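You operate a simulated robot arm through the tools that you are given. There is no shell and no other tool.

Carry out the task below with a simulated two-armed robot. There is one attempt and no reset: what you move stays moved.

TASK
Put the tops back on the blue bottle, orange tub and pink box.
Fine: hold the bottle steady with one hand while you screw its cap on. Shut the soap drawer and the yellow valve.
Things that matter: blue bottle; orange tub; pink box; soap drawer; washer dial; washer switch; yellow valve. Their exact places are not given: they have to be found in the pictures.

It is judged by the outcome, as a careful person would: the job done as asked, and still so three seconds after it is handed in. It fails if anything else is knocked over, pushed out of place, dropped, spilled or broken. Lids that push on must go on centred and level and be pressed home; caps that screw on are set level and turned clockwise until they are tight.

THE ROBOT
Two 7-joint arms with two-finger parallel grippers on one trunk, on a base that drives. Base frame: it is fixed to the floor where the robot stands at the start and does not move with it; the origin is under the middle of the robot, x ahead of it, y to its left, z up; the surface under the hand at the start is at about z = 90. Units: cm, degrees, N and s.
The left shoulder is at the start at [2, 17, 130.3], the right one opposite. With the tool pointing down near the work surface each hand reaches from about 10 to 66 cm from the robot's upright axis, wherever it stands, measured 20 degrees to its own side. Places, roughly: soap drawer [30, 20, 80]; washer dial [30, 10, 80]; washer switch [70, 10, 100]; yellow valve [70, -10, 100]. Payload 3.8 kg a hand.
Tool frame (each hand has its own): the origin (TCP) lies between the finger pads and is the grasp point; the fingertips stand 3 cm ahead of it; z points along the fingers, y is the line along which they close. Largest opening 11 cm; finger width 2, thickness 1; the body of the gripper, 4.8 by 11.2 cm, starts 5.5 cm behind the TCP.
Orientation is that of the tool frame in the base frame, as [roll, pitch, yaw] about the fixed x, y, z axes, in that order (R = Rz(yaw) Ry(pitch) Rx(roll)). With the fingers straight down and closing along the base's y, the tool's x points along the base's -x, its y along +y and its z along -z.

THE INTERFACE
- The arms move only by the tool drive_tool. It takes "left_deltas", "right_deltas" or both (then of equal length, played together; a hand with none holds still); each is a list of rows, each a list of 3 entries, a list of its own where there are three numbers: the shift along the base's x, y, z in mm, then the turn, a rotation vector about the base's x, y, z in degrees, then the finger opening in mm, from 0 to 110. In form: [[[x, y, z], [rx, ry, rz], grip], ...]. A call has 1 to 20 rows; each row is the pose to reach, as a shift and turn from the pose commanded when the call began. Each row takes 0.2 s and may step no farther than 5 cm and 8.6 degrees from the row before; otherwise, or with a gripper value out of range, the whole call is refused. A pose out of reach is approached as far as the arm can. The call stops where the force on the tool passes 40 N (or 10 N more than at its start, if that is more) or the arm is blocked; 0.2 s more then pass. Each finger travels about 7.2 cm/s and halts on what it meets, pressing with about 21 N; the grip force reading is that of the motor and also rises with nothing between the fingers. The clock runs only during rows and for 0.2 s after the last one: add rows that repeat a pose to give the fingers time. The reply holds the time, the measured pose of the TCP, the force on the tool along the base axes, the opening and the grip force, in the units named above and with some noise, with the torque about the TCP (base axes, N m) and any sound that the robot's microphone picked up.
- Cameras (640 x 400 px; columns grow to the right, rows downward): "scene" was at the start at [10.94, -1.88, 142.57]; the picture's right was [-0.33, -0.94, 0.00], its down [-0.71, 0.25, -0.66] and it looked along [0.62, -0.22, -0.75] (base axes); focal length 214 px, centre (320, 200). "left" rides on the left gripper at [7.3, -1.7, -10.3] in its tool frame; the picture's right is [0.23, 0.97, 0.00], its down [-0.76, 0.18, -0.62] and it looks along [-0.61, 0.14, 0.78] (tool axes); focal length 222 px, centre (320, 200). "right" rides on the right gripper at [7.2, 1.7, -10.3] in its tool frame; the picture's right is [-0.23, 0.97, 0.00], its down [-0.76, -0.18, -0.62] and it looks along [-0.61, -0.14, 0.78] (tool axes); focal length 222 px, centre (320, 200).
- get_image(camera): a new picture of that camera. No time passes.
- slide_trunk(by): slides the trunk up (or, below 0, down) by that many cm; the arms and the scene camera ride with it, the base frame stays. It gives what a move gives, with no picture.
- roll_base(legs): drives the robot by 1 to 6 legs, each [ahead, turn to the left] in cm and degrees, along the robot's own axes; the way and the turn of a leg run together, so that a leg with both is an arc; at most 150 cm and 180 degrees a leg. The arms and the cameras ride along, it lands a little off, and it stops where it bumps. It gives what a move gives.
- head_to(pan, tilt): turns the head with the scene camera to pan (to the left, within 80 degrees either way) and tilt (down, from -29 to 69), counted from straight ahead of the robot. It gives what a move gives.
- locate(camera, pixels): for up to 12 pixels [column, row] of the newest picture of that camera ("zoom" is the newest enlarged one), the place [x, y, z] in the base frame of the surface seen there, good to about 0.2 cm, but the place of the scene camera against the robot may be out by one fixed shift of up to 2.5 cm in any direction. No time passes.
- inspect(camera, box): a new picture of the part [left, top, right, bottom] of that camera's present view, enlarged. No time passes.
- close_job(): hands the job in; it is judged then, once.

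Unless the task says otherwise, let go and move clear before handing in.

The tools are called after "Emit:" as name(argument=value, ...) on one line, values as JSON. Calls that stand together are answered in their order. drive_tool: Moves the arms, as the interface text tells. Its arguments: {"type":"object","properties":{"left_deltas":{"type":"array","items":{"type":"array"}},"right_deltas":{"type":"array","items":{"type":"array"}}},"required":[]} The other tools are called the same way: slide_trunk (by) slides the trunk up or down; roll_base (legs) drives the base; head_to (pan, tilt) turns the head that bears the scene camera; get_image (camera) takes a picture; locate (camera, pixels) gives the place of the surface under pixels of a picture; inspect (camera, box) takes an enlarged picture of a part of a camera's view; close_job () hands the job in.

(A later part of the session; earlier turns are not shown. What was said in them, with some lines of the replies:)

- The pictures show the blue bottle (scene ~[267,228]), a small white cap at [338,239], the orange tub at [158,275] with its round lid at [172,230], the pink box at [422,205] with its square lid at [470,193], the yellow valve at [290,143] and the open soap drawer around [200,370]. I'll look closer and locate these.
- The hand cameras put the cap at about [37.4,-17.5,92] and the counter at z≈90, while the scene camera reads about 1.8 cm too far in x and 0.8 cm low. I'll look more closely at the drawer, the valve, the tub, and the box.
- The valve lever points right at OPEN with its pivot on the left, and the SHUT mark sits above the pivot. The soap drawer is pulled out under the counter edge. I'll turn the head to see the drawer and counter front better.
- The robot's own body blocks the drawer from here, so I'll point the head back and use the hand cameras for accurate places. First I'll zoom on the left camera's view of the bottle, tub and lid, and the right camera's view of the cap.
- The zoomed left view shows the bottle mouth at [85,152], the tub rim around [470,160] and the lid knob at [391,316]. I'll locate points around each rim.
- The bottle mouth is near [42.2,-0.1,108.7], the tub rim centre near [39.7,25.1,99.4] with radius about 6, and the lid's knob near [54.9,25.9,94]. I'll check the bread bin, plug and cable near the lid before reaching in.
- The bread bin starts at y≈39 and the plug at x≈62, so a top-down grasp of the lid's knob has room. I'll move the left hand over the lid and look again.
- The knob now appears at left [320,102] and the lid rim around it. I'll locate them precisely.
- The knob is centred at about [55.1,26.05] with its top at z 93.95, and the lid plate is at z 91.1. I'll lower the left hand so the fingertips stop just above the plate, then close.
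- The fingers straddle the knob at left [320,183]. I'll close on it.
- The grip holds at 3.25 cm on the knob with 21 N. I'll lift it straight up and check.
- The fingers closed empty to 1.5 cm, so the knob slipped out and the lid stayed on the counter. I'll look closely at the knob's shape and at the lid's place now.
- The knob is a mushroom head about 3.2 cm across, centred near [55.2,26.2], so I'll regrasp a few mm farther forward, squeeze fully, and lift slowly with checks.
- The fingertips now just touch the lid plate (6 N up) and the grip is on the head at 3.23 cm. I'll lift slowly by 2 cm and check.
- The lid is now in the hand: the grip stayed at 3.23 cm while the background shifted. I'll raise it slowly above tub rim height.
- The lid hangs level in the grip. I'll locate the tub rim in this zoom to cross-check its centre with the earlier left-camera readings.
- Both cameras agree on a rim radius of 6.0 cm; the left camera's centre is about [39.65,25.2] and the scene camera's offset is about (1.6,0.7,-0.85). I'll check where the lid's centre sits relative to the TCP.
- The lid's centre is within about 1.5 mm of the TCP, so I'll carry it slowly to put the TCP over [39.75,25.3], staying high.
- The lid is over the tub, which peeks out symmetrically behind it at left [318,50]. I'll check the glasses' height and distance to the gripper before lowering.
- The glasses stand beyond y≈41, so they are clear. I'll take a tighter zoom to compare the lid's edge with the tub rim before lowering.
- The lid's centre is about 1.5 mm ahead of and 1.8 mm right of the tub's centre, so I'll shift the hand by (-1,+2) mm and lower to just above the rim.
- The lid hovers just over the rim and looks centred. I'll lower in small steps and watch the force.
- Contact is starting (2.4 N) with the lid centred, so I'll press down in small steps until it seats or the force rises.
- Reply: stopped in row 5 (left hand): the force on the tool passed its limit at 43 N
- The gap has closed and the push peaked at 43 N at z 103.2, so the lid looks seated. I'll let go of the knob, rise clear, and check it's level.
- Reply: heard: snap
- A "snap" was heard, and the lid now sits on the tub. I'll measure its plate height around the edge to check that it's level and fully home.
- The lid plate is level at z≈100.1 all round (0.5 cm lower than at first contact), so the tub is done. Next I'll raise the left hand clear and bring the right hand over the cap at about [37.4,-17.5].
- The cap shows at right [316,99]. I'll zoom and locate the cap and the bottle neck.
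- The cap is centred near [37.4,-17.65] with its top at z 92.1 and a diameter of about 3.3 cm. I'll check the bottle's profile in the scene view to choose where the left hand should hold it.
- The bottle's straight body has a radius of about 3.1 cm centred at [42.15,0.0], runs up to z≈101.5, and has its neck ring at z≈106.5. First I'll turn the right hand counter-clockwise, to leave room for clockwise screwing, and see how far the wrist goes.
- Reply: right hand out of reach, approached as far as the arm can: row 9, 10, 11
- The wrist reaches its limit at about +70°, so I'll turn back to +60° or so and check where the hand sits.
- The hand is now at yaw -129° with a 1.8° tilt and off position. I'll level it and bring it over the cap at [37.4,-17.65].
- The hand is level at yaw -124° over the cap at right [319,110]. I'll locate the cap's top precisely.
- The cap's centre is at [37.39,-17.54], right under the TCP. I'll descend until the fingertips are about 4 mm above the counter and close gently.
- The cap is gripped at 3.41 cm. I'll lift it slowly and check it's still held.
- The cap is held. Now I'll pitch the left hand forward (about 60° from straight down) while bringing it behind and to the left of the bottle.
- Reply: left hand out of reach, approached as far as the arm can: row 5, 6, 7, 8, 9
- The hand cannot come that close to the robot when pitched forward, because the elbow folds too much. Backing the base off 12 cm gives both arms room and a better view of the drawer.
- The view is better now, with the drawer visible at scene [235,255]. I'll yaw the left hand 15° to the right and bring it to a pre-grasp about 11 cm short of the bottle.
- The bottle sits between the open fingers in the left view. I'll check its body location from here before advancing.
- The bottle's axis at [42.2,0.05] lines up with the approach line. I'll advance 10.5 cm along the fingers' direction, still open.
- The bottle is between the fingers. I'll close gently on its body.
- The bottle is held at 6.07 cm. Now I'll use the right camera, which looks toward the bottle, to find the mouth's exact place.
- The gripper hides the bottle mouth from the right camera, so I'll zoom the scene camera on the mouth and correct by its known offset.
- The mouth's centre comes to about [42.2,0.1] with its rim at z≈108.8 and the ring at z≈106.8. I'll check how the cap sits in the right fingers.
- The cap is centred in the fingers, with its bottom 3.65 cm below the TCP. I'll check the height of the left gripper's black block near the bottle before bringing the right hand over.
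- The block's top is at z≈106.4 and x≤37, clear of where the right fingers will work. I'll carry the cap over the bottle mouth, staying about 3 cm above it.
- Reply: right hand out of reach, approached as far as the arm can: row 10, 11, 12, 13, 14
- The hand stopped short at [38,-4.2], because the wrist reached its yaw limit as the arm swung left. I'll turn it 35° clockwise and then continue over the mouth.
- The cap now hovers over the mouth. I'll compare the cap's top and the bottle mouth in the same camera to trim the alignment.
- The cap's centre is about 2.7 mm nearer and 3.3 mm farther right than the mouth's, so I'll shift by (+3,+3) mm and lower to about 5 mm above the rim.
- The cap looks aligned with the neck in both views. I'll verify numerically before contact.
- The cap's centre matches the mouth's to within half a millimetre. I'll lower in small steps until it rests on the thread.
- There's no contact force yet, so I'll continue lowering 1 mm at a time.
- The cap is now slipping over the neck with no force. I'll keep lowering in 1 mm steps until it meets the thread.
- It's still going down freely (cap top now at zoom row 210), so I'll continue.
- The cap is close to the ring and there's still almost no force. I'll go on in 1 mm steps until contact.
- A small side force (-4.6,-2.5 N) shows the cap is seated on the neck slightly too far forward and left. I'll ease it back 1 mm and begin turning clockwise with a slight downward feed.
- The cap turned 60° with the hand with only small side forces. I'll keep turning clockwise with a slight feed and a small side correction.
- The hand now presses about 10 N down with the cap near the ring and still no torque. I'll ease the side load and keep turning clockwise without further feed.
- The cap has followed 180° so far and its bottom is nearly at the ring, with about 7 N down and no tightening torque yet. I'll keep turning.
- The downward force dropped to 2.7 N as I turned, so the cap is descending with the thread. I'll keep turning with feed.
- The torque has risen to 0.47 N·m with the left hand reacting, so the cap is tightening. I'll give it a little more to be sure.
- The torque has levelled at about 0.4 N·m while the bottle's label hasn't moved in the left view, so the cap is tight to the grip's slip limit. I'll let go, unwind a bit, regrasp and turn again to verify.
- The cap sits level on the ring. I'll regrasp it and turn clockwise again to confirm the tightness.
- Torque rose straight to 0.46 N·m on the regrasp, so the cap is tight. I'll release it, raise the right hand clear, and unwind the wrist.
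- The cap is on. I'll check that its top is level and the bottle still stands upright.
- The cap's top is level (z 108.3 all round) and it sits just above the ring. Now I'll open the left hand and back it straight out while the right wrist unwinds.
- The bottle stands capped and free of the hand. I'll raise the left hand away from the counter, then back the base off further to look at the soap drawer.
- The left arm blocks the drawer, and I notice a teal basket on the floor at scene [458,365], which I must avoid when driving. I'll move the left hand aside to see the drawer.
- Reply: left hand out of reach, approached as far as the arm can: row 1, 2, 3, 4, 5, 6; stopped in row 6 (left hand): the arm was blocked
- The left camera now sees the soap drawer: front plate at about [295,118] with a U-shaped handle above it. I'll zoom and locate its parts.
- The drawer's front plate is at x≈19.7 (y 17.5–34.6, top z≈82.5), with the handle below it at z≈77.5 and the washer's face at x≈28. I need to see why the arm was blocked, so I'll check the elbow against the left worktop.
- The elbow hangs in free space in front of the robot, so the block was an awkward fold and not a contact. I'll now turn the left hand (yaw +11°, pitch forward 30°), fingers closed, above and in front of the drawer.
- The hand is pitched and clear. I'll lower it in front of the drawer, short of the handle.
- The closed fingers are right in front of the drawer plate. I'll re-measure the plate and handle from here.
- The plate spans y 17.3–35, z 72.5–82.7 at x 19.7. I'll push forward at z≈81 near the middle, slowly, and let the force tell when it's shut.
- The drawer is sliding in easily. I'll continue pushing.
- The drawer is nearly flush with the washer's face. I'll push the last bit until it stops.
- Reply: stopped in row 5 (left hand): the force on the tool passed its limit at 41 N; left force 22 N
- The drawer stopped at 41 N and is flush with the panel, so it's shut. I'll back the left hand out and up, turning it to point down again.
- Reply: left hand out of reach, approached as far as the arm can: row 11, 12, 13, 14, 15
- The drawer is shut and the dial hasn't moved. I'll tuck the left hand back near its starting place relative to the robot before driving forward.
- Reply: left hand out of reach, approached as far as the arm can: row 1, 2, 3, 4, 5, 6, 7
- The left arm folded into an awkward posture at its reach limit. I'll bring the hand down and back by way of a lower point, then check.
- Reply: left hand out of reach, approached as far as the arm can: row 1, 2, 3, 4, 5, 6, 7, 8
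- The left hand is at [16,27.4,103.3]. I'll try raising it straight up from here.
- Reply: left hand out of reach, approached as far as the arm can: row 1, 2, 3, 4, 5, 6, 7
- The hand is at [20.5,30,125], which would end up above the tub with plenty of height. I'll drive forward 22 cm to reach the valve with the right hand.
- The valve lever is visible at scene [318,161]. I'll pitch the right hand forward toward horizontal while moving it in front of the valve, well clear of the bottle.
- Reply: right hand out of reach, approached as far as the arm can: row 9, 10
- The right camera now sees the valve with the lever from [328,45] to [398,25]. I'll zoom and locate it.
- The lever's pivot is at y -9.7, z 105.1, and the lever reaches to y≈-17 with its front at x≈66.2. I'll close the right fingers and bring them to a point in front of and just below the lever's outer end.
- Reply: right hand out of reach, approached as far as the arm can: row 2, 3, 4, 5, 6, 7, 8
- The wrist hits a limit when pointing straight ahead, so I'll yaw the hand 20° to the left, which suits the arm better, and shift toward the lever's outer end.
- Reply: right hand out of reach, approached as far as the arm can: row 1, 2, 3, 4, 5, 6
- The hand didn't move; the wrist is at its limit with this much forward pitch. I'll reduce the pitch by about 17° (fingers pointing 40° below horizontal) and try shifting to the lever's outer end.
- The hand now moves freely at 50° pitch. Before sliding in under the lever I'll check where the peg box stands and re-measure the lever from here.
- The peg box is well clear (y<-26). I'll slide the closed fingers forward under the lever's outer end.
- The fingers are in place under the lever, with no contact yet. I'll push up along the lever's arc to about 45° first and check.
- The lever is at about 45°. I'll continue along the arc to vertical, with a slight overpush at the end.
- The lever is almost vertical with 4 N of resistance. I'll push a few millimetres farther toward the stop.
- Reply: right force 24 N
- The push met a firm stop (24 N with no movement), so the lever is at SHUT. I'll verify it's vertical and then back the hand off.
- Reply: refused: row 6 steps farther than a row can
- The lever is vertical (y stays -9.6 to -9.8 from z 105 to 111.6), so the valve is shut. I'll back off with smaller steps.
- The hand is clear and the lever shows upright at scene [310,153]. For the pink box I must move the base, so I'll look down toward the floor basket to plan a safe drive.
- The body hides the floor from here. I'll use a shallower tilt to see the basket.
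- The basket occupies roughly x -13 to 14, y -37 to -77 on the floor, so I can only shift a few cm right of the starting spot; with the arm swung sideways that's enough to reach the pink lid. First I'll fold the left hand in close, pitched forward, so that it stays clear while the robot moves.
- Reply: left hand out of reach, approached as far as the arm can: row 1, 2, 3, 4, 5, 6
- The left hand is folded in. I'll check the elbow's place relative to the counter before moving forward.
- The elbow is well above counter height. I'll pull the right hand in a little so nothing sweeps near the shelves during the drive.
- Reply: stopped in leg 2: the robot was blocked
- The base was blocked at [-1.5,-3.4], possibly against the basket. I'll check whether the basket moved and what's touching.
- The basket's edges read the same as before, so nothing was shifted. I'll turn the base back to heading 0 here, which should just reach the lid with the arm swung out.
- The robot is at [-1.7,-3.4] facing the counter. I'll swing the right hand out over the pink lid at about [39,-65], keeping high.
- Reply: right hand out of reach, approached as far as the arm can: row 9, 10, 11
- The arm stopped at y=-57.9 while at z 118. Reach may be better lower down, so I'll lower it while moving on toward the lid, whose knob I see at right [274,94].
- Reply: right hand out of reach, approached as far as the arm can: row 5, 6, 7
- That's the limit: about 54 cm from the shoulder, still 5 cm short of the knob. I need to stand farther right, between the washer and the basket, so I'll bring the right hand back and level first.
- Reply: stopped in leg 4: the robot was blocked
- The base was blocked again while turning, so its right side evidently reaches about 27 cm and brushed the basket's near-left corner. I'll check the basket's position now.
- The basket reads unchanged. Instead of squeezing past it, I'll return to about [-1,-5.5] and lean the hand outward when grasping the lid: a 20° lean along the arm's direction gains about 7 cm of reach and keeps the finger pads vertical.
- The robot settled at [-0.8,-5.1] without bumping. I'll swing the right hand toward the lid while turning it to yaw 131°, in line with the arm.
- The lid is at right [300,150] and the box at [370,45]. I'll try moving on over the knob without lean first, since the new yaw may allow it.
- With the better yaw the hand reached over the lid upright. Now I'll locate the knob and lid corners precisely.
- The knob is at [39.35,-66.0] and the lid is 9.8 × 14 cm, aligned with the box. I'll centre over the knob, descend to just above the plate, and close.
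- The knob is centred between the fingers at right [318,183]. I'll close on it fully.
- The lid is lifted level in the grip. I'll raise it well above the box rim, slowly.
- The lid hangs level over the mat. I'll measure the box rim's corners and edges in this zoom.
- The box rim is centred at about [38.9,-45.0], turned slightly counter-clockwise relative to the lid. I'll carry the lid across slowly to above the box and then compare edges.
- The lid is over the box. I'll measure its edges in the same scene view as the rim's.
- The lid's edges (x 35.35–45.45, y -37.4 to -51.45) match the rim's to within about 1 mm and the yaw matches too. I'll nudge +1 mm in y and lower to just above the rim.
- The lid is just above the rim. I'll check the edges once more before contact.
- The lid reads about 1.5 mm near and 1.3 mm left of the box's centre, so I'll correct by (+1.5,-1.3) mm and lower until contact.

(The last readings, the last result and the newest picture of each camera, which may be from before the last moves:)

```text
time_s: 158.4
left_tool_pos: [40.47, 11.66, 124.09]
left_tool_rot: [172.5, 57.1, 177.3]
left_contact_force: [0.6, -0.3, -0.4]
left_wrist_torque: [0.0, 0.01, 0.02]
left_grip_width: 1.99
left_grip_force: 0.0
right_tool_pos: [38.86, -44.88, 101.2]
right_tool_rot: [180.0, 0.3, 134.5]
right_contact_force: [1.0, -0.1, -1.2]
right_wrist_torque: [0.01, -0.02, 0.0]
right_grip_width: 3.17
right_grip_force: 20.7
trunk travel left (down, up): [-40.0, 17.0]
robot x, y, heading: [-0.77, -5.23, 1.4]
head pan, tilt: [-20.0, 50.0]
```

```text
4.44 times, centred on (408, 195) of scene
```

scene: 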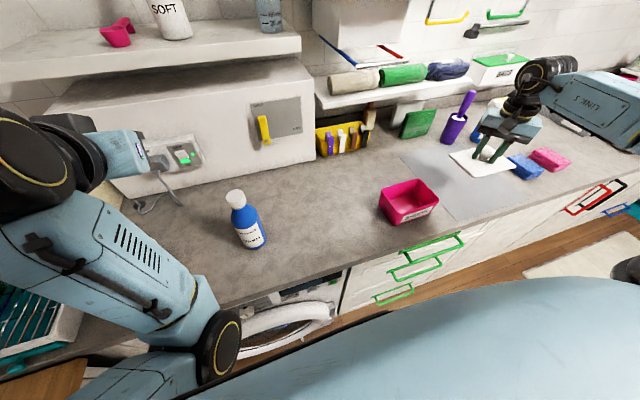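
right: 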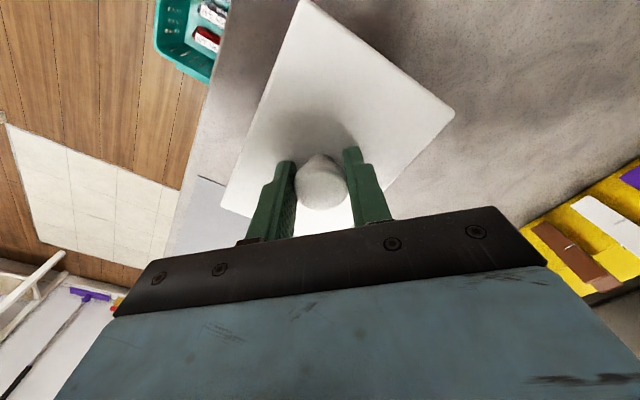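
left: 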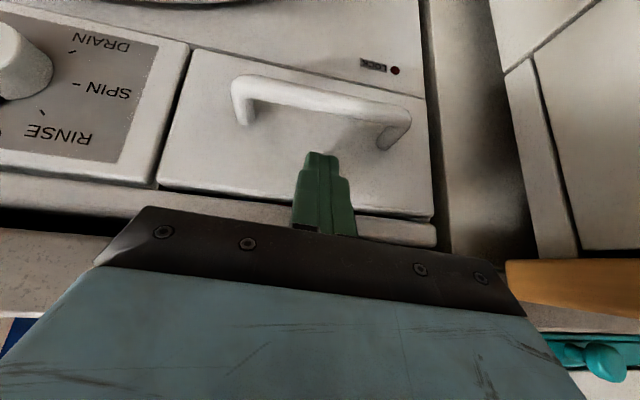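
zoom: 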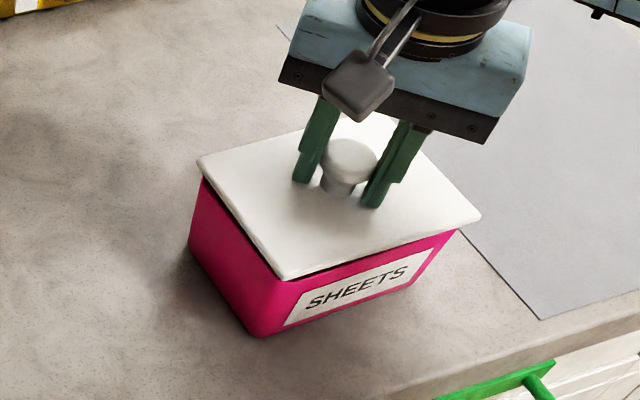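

No contact force yet, though it should be imminent. I'll lower 1 mm at a time.

Emit:
drive_tool(right_deltas=[[[0, 0, -1], [0, 0, 0], 0], [[0, 0, -2], [0, 0, 0], 0], [[0, 0, -3], [0, 0, 0], 0]])

Emit:
inspect(camera="scene", box=[360, 150, 456, 240])

```text
time_s: 159.2
left_tool_pos: [40.46, 11.56, 124.11]
left_tool_rot: [172.6, 57.1, 177.2]
left_contact_force: [-0.2, 0.7, 0.0]
left_wrist_torque: [0.02, 0.0, -0.01]
left_grip_width: 1.99
left_grip_force: 0.0
right_tool_pos: [38.88, -44.98, 101.0]
right_tool_rot: [179.9, 0.2, 134.3]
right_contact_force: [-0.2, 1.7, 2.1]
right_wrist_torque: [-0.08, -0.08, 0.1]
right_grip_width: 3.16
right_grip_force: 20.8
trunk travel left (down, up): [-40.0, 17.0]
robot x, y, heading: [-0.49, -5.32, 1.5]
head pan, tilt: [-20.0, 50.0]
```

```text
4.44 times, centred on (408, 195) of scene
```

zoom: 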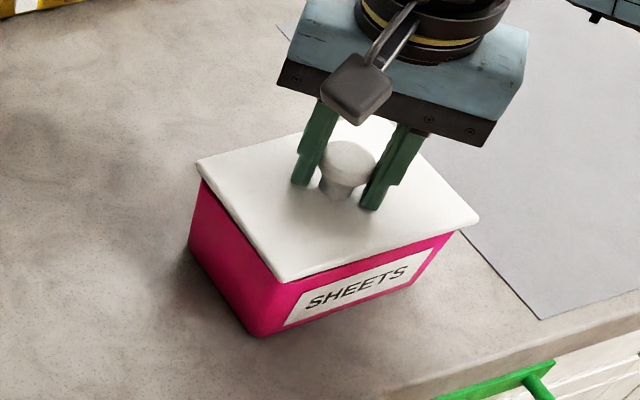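

Contact has just begun (2 N). I'll check the centring one more time before pressing.

Emit:
inspect(camera="scene", box=[372, 172, 444, 232])

```text
6.67 times, centred on (408, 202) of scene
```

zoom: 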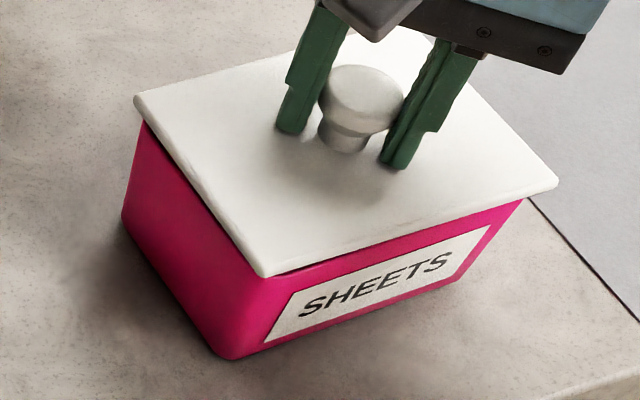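

Emit:
locate(camera="zoom", pixels=[[165, 137], [200, 183], [235, 232], [320, 255], [400, 230], [480, 205], [540, 172], [510, 140], [480, 113], [170, 87], [210, 75], [450, 85]])

Emit:
locate(camera="zoom", pixels=[[165, 152], [200, 200], [230, 240], [330, 272], [400, 252], [470, 230], [510, 213], [142, 130], [250, 270]])

Emit:
locate(camera="right", pixels=[[305, 10], [380, 55], [450, 110], [230, 205], [260, 120], [420, 160], [440, 130], [285, 55]])

```text
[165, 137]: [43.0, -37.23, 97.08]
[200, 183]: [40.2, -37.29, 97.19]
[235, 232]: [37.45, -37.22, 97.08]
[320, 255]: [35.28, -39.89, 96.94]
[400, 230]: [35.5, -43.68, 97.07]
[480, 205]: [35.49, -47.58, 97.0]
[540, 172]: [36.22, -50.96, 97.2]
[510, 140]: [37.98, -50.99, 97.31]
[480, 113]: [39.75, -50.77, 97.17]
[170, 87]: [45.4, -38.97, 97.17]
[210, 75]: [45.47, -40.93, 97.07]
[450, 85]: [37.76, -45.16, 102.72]
```

```text
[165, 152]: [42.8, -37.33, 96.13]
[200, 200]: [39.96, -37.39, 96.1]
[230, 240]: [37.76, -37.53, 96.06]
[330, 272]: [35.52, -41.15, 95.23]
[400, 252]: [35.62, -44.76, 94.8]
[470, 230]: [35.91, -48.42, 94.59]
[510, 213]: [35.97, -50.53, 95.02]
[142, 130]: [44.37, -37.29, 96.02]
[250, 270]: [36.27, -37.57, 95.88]
```

```text
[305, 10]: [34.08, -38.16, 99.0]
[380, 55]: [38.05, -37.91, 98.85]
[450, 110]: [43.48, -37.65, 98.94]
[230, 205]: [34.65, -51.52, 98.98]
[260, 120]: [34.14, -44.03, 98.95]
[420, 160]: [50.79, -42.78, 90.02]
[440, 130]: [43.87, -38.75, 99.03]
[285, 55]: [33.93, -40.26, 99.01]
```

The lid is centred on the rim to within about a millimetre. I'll add a 0.8° counter-clockwise trim and press down in small steps until it snaps home or the force limit stops me.

Emit:
drive_tool(right_deltas=[[[0, 0, -0.5], [0, 0, 0.8], 0], [[0, 0, -2], [0, 0, 0.8], 0], [[0, 0, -4], [0, 0, 0.8], 0], [[0, 0, -6], [0, 0, 0.8], 0], [[0, 0, -8], [0, 0, 0.8], 0], [[0, 0, -10], [0, 0, 0.8], 0]])

Emit:
inspect(camera="scene", box=[372, 172, 444, 232])

```text
time_s: 160.5
left_tool_pos: [40.3, 11.69, 124.1]
left_tool_rot: [172.7, 57.2, 177.4]
left_contact_force: [-0.4, -0.2, -0.6]
left_wrist_torque: [0.04, 0.0, 0.03]
left_grip_width: 1.99
left_grip_force: 0.1
right_tool_pos: [38.94, -44.84, 100.87]
right_tool_rot: [179.6, 0.7, 135.1]
right_contact_force: [-7.6, 3.6, 16.8]
right_wrist_torque: [-0.16, 0.69, -0.17]
right_grip_width: 3.15
right_grip_force: 21.4
trunk travel left (down, up): [-40.0, 17.0]
robot x, y, heading: [-0.7, -5.31, 1.5]
head pan, tilt: [-20.0, 50.0]
heard: snap
stopped in row 6 (right hand): the force on the tool passed its limit at 43 N (the readings are from after the stop); the commanded pose is now the measured one
```

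```text
6.67 times, centred on (408, 202) of scene
```

zoom: 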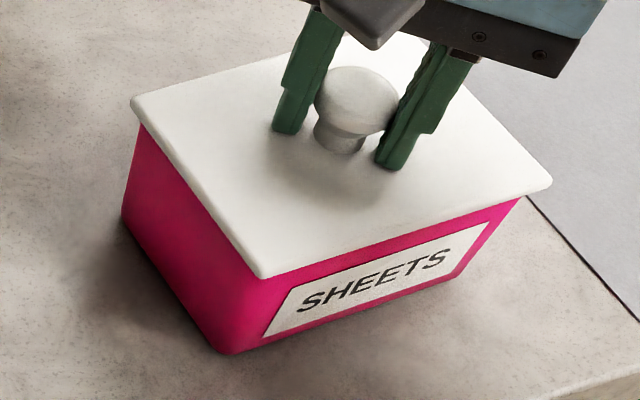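

A snap was heard and the gap under the lid has closed. I'll release the knob, rise, and check the lid and box.

Emit:
drive_tool(right_deltas=[[[0, 0, 0], [0, 0, 0], 20], [[0, 0, 0], [0, 0, 0], 40], [[0, 0, 0], [0, 0, 0], 60], [[0, 0, 0], [0, 0, 0], 60], [[0, 0, 10], [0, 0, 0], 60], [[0, 0, 30], [0, 0, 0], 60], [[0, 0, 60], [0, 0, 0], 60], [[0, 0, 100], [0, 0, 0], 60]])

Emit:
inspect(camera="scene", box=[372, 172, 444, 232])

Emit:
get_image(camera="right")

```text
time_s: 162.3
left_tool_pos: [40.39, 11.63, 124.06]
left_tool_rot: [172.6, 57.2, 177.5]
left_contact_force: [-0.1, 0.1, -0.3]
left_wrist_torque: [-0.04, -0.01, 0.0]
left_grip_width: 2.0
left_grip_force: 0.0
right_tool_pos: [39.08, -44.92, 110.55]
right_tool_rot: [179.6, 0.7, 135.2]
right_contact_force: [0.1, -0.2, 0.3]
right_wrist_torque: [-0.01, 0.01, -0.02]
right_grip_width: 6.0
right_grip_force: 0.0
trunk travel left (down, up): [-40.0, 17.0]
robot x, y, heading: [-0.64, -4.8, 1.6]
head pan, tilt: [-20.0, 50.0]
```

```text
6.67 times, centred on (408, 202) of scene
```

zoom: 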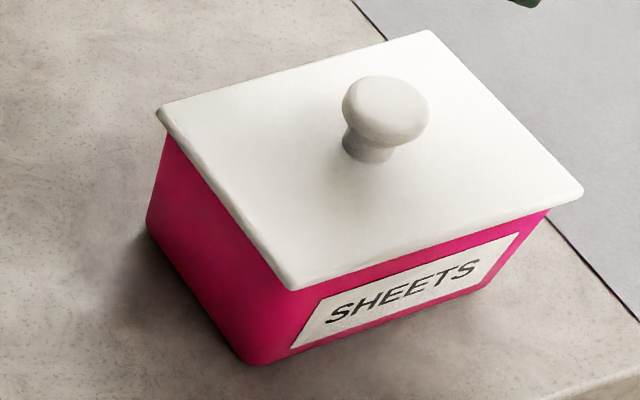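

```text
taken
```

right: 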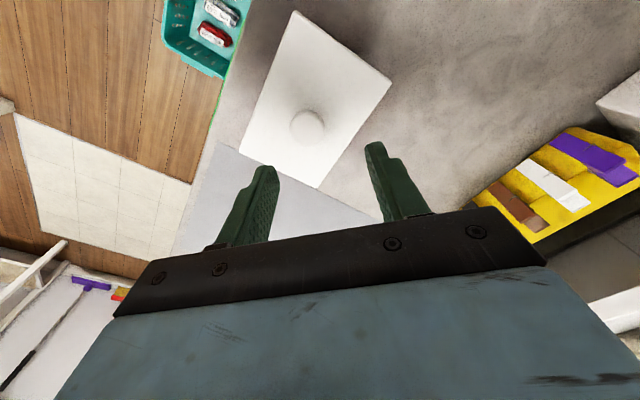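

The lid looks seated, but the box seems to have slid slightly to the right as the fingers opened. I'll measure the lid's level and the box's place.

Emit:
locate(camera="zoom", pixels=[[170, 112], [230, 95], [400, 45], [290, 285], [380, 255], [570, 192], [480, 100], [430, 150], [250, 200], [390, 100], [200, 170], [450, 240]])

Emit:
locate(camera="right", pixels=[[297, 15], [388, 80], [315, 183], [245, 145], [307, 127], [340, 50], [270, 85], [350, 135], [280, 165], [320, 80]])

```text
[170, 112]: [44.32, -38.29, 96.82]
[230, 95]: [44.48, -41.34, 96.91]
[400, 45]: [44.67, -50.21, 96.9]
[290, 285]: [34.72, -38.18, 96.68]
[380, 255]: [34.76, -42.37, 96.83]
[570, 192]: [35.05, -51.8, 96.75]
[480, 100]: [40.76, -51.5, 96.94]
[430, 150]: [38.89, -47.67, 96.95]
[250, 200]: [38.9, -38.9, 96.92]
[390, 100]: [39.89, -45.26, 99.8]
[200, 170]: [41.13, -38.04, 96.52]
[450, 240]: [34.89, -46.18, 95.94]
```

```text
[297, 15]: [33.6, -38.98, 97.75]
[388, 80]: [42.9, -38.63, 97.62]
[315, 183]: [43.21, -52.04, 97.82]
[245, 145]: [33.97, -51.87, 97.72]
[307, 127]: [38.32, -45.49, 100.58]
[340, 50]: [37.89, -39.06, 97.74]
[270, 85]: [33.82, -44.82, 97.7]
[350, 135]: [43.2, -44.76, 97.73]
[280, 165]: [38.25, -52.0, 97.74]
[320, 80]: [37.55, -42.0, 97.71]
```

The lid is level at z≈97.7 all round and snapped on; the box slid only about 1 cm. Now I'll raise the right hand clear and use its camera to check the basket's place on the floor.

Emit:
locate(camera="right", pixels=[[165, 45], [213, 76], [228, 62], [245, 10], [190, 65], [235, 40], [168, 5], [205, 40]])

Emit:
drive_tool(right_deltas=[[[0, 10, 30], [0, 0, 5], 60], [[0, 30, 60], [0, 0, 12], 60], [[5, 60, 90], [0, 0, 20], 60], [[10, 90, 110], [0, 0, 28], 60], [[15, 120, 130], [0, 0, 36], 60], [[20, 140, 140], [0, 0, 44], 60]])

Emit:
head_to(pan=-10, tilt=45)

Emit:
get_image(camera="scene")

```text
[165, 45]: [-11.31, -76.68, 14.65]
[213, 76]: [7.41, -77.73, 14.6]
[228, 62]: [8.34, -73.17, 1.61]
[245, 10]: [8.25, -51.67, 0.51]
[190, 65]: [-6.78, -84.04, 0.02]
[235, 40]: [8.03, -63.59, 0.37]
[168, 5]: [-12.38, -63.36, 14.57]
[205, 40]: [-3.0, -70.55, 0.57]
```

```text
time_s: 163.7
left_tool_pos: [40.44, 11.53, 124.03]
left_tool_rot: [172.6, 57.1, 177.3]
left_contact_force: [0.2, -0.1, -0.2]
left_wrist_torque: [-0.01, 0.0, 0.0]
left_grip_width: 2.01
left_grip_force: 0.2
right_tool_pos: [41.26, -30.9, 124.46]
right_tool_rot: [179.8, 0.6, 179.3]
right_contact_force: [0.2, -0.4, 0.8]
right_wrist_torque: [-0.02, -0.01, -0.02]
right_grip_width: 5.99
right_grip_force: 0.1
trunk travel left (down, up): [-40.0, 17.0]
robot x, y, heading: [-0.84, -5.34, 1.6]
head pan, tilt: [-20.0, 50.0]
```

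```text
time_s: 164.4
left_tool_pos: [40.6, 11.59, 124.02]
left_tool_rot: [172.6, 57.0, 177.3]
left_contact_force: [-0.1, 0.2, -0.4]
left_wrist_torque: [-0.01, -0.02, 0.02]
left_grip_width: 2.01
left_grip_force: 0.0
right_tool_pos: [41.16, -30.98, 124.59]
right_tool_rot: [179.7, 0.5, 179.1]
right_contact_force: [-0.1, 0.0, -0.6]
right_wrist_torque: [-0.02, 0.0, -0.01]
right_grip_width: 6.0
right_grip_force: 0.1
trunk travel left (down, up): [-40.0, 17.0]
robot x, y, heading: [-0.93, -5.03, 1.5]
head pan, tilt: [-10.0, 45.0]
```

```text
taken
```

scene: 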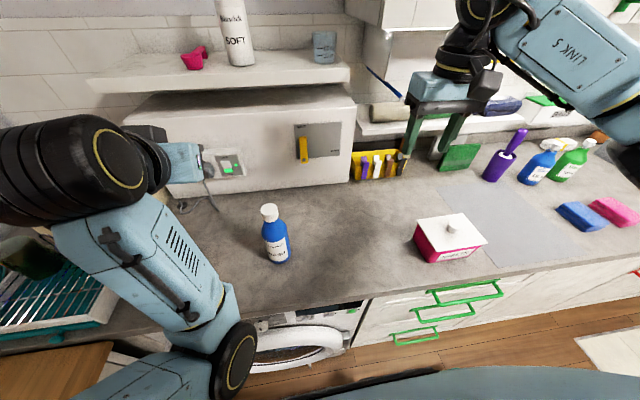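

Everything on the counter looks in order: capped bottle at [275,235], lidded pink box at [448,237], lever upright at [303,148]. The basket reads the same place as before. I'll check the tub and drawer by looking left.

Emit:
head_to(pan=15, tilt=50)

Emit:
get_image(camera="scene")

Emit:
get_image(camera="left")

```text
time_s: 165.3
left_tool_pos: [40.43, 11.56, 124.05]
left_tool_rot: [172.6, 57.2, 177.4]
left_contact_force: [-0.5, 0.0, 0.0]
left_wrist_torque: [-0.01, -0.01, 0.0]
left_grip_width: 2.0
left_grip_force: 0.0
right_tool_pos: [41.17, -31.0, 124.47]
right_tool_rot: [179.5, 0.6, 179.1]
right_contact_force: [-0.5, 0.3, -0.5]
right_wrist_torque: [-0.02, -0.02, 0.01]
right_grip_width: 6.01
right_grip_force: 0.1
trunk travel left (down, up): [-40.0, 17.0]
robot x, y, heading: [-0.74, -5.42, 1.4]
head pan, tilt: [15.0, 50.0]
```

```text
taken
```

scene: 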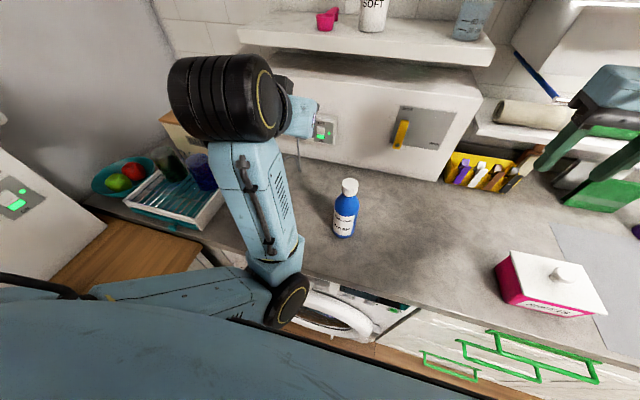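

```text
taken
```

left: 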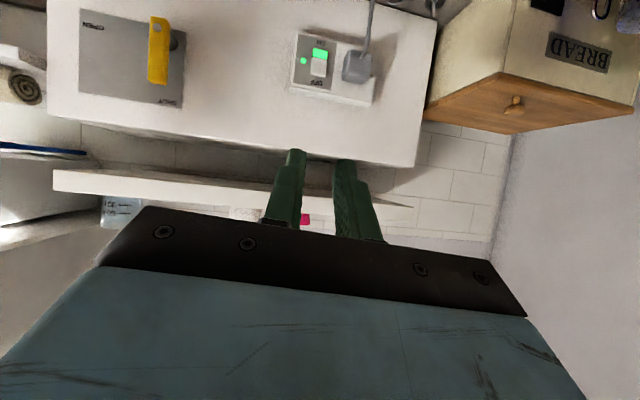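

The left arm hides the tub, so I'll reverse 13 cm along the way I came in, which is known to be clear, and look again.

Emit:
roll_base(legs=[[-13, 0]])

Emit:
get_image(camera="scene")

```text
time_s: 166.6
left_tool_pos: [27.39, 11.32, 124.09]
left_tool_rot: [172.6, 57.1, 177.3]
left_contact_force: [-0.8, -0.4, -0.1]
left_wrist_torque: [-0.02, -0.01, -0.04]
left_grip_width: 2.0
left_grip_force: 0.1
right_tool_pos: [28.13, -31.34, 124.5]
right_tool_rot: [179.6, 0.7, 179.2]
right_contact_force: [0.1, 0.4, 0.3]
right_wrist_torque: [0.0, -0.03, -0.02]
right_grip_width: 6.0
right_grip_force: 0.1
trunk travel left (down, up): [-40.0, 17.0]
robot x, y, heading: [-13.9, -5.6, 1.8]
head pan, tilt: [15.0, 50.0]
```

```text
taken
```

scene: 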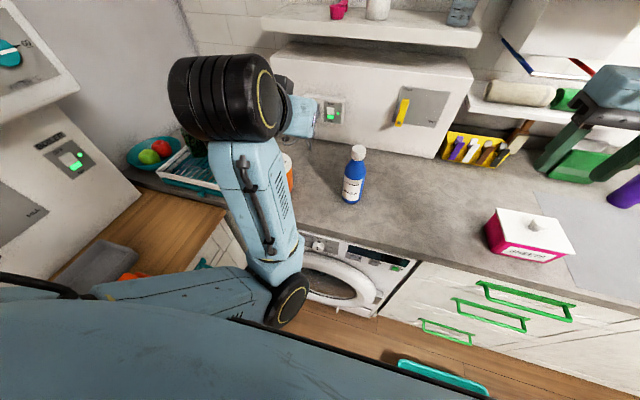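

The tub is still behind the arm. I'll shift the left hand a little to the right in free air to uncover it.

Emit:
drive_tool(left_deltas=[[[0, -25, 0], [0, 0, 0], 20], [[0, -50, 0], [0, 0, 0], 20], [[0, -75, 0], [0, 0, 0], 20], [[0, -100, 0], [0, 0, 0], 20]])

Emit:
head_to(pan=30, tilt=45)

Emit:
get_image(camera="scene")

```text
time_s: 167.8
left_tool_pos: [28.36, 3.74, 122.71]
left_tool_rot: [164.8, 56.6, 173.7]
left_contact_force: [0.0, 0.4, -0.1]
left_wrist_torque: [0.01, -0.03, 0.01]
left_grip_width: 2.0
left_grip_force: 0.0
right_tool_pos: [28.25, -31.17, 124.59]
right_tool_rot: [179.6, 0.6, 179.3]
right_contact_force: [0.0, -1.2, 0.6]
right_wrist_torque: [0.0, 0.0, 0.01]
right_grip_width: 5.99
right_grip_force: 0.0
trunk travel left (down, up): [-40.0, 17.0]
robot x, y, heading: [-13.6, -5.92, 1.4]
head pan, tilt: [15.0, 50.0]
stopped in row 4 (left hand): the arm was blocked; the commanded pose is now the measured one
```

```text
time_s: 168.6
left_tool_pos: [28.26, 3.64, 122.75]
left_tool_rot: [165.0, 56.6, 173.7]
left_contact_force: [-0.4, 0.1, -0.3]
left_wrist_torque: [0.0, 0.01, 0.0]
left_grip_width: 1.99
left_grip_force: 0.0
right_tool_pos: [28.33, -31.23, 124.4]
right_tool_rot: [179.6, 0.6, 179.2]
right_contact_force: [-0.5, 0.4, -0.2]
right_wrist_torque: [0.03, 0.02, -0.02]
right_grip_width: 5.99
right_grip_force: 0.0
trunk travel left (down, up): [-40.0, 17.0]
robot x, y, heading: [-13.55, -5.59, 1.6]
head pan, tilt: [30.0, 45.0]
```

```text
taken
```

scene: 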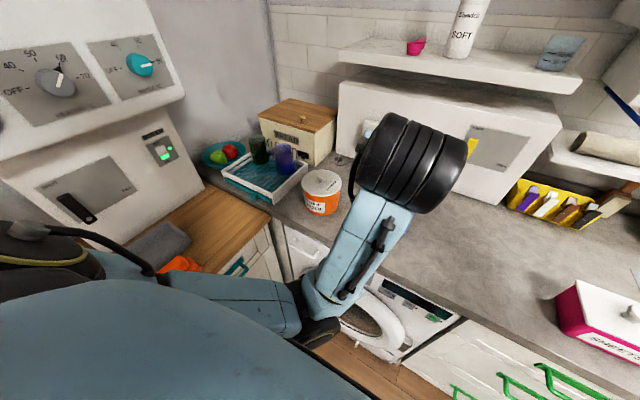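

The tub with its lid is visible at [322,190] and the drawer at [305,245]. I'll zoom on both for a last check, including the dial and switch.

Emit:
inspect(camera="scene", box=[260, 150, 380, 300])

Emit:
locate(camera="scene", pixels=[[322, 178], [308, 180], [338, 182], [322, 172], [320, 190]])

```text
2.67 times, centred on (320, 225) of scene
```

zoom: 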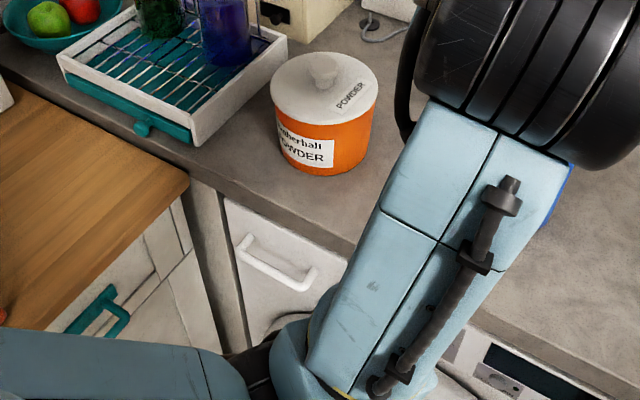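

```text
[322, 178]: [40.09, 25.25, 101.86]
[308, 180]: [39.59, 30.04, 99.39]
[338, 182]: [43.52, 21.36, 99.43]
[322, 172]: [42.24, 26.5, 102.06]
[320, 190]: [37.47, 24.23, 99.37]
```

Everything checks out:
- **Tub:** the lid is level at z≈99.4 (scene reading) and snapped on.
- **Drawer:** it's flush with the panel.
- **Valve:** the lever stands upright at SHUT.
- **Bottle:** the cap is tight and the bottle stands.
- **Pink box:** the lid is level and snapped on.

Both hands are empty and clear, so I'm handing the job in.

Emit:
close_job()

```text
The job is handed in.
```

The job is handed in: all three tops are back on, and the soap drawer and yellow valve are shut. I don't have the verdict yet.

- **Blue bottle:** I held it with the left hand and screwed the cap on clockwise with the right. It's level, and turning met the same firm resistance again after I let go and regripped.
- **Orange tub:** the lid is centred and level, and I heard it snap on. My first grip on its knob slipped as I lifted, but the lid stayed where it was.
- **Pink box:** the lid is level and I heard it snap on. The box slid about 1 cm when I let go of the knob, and I left it there.
- **Soap drawer:** pushed in until it stopped, flush with the washer's face.
- **Yellow valve:** the lever is upright at SHUT, against its stop.

I left the washer dial and switch alone. While I was moving to reach the pink box, the base was blocked twice, probably by the teal basket on the floor. By my camera readings the basket did not move.
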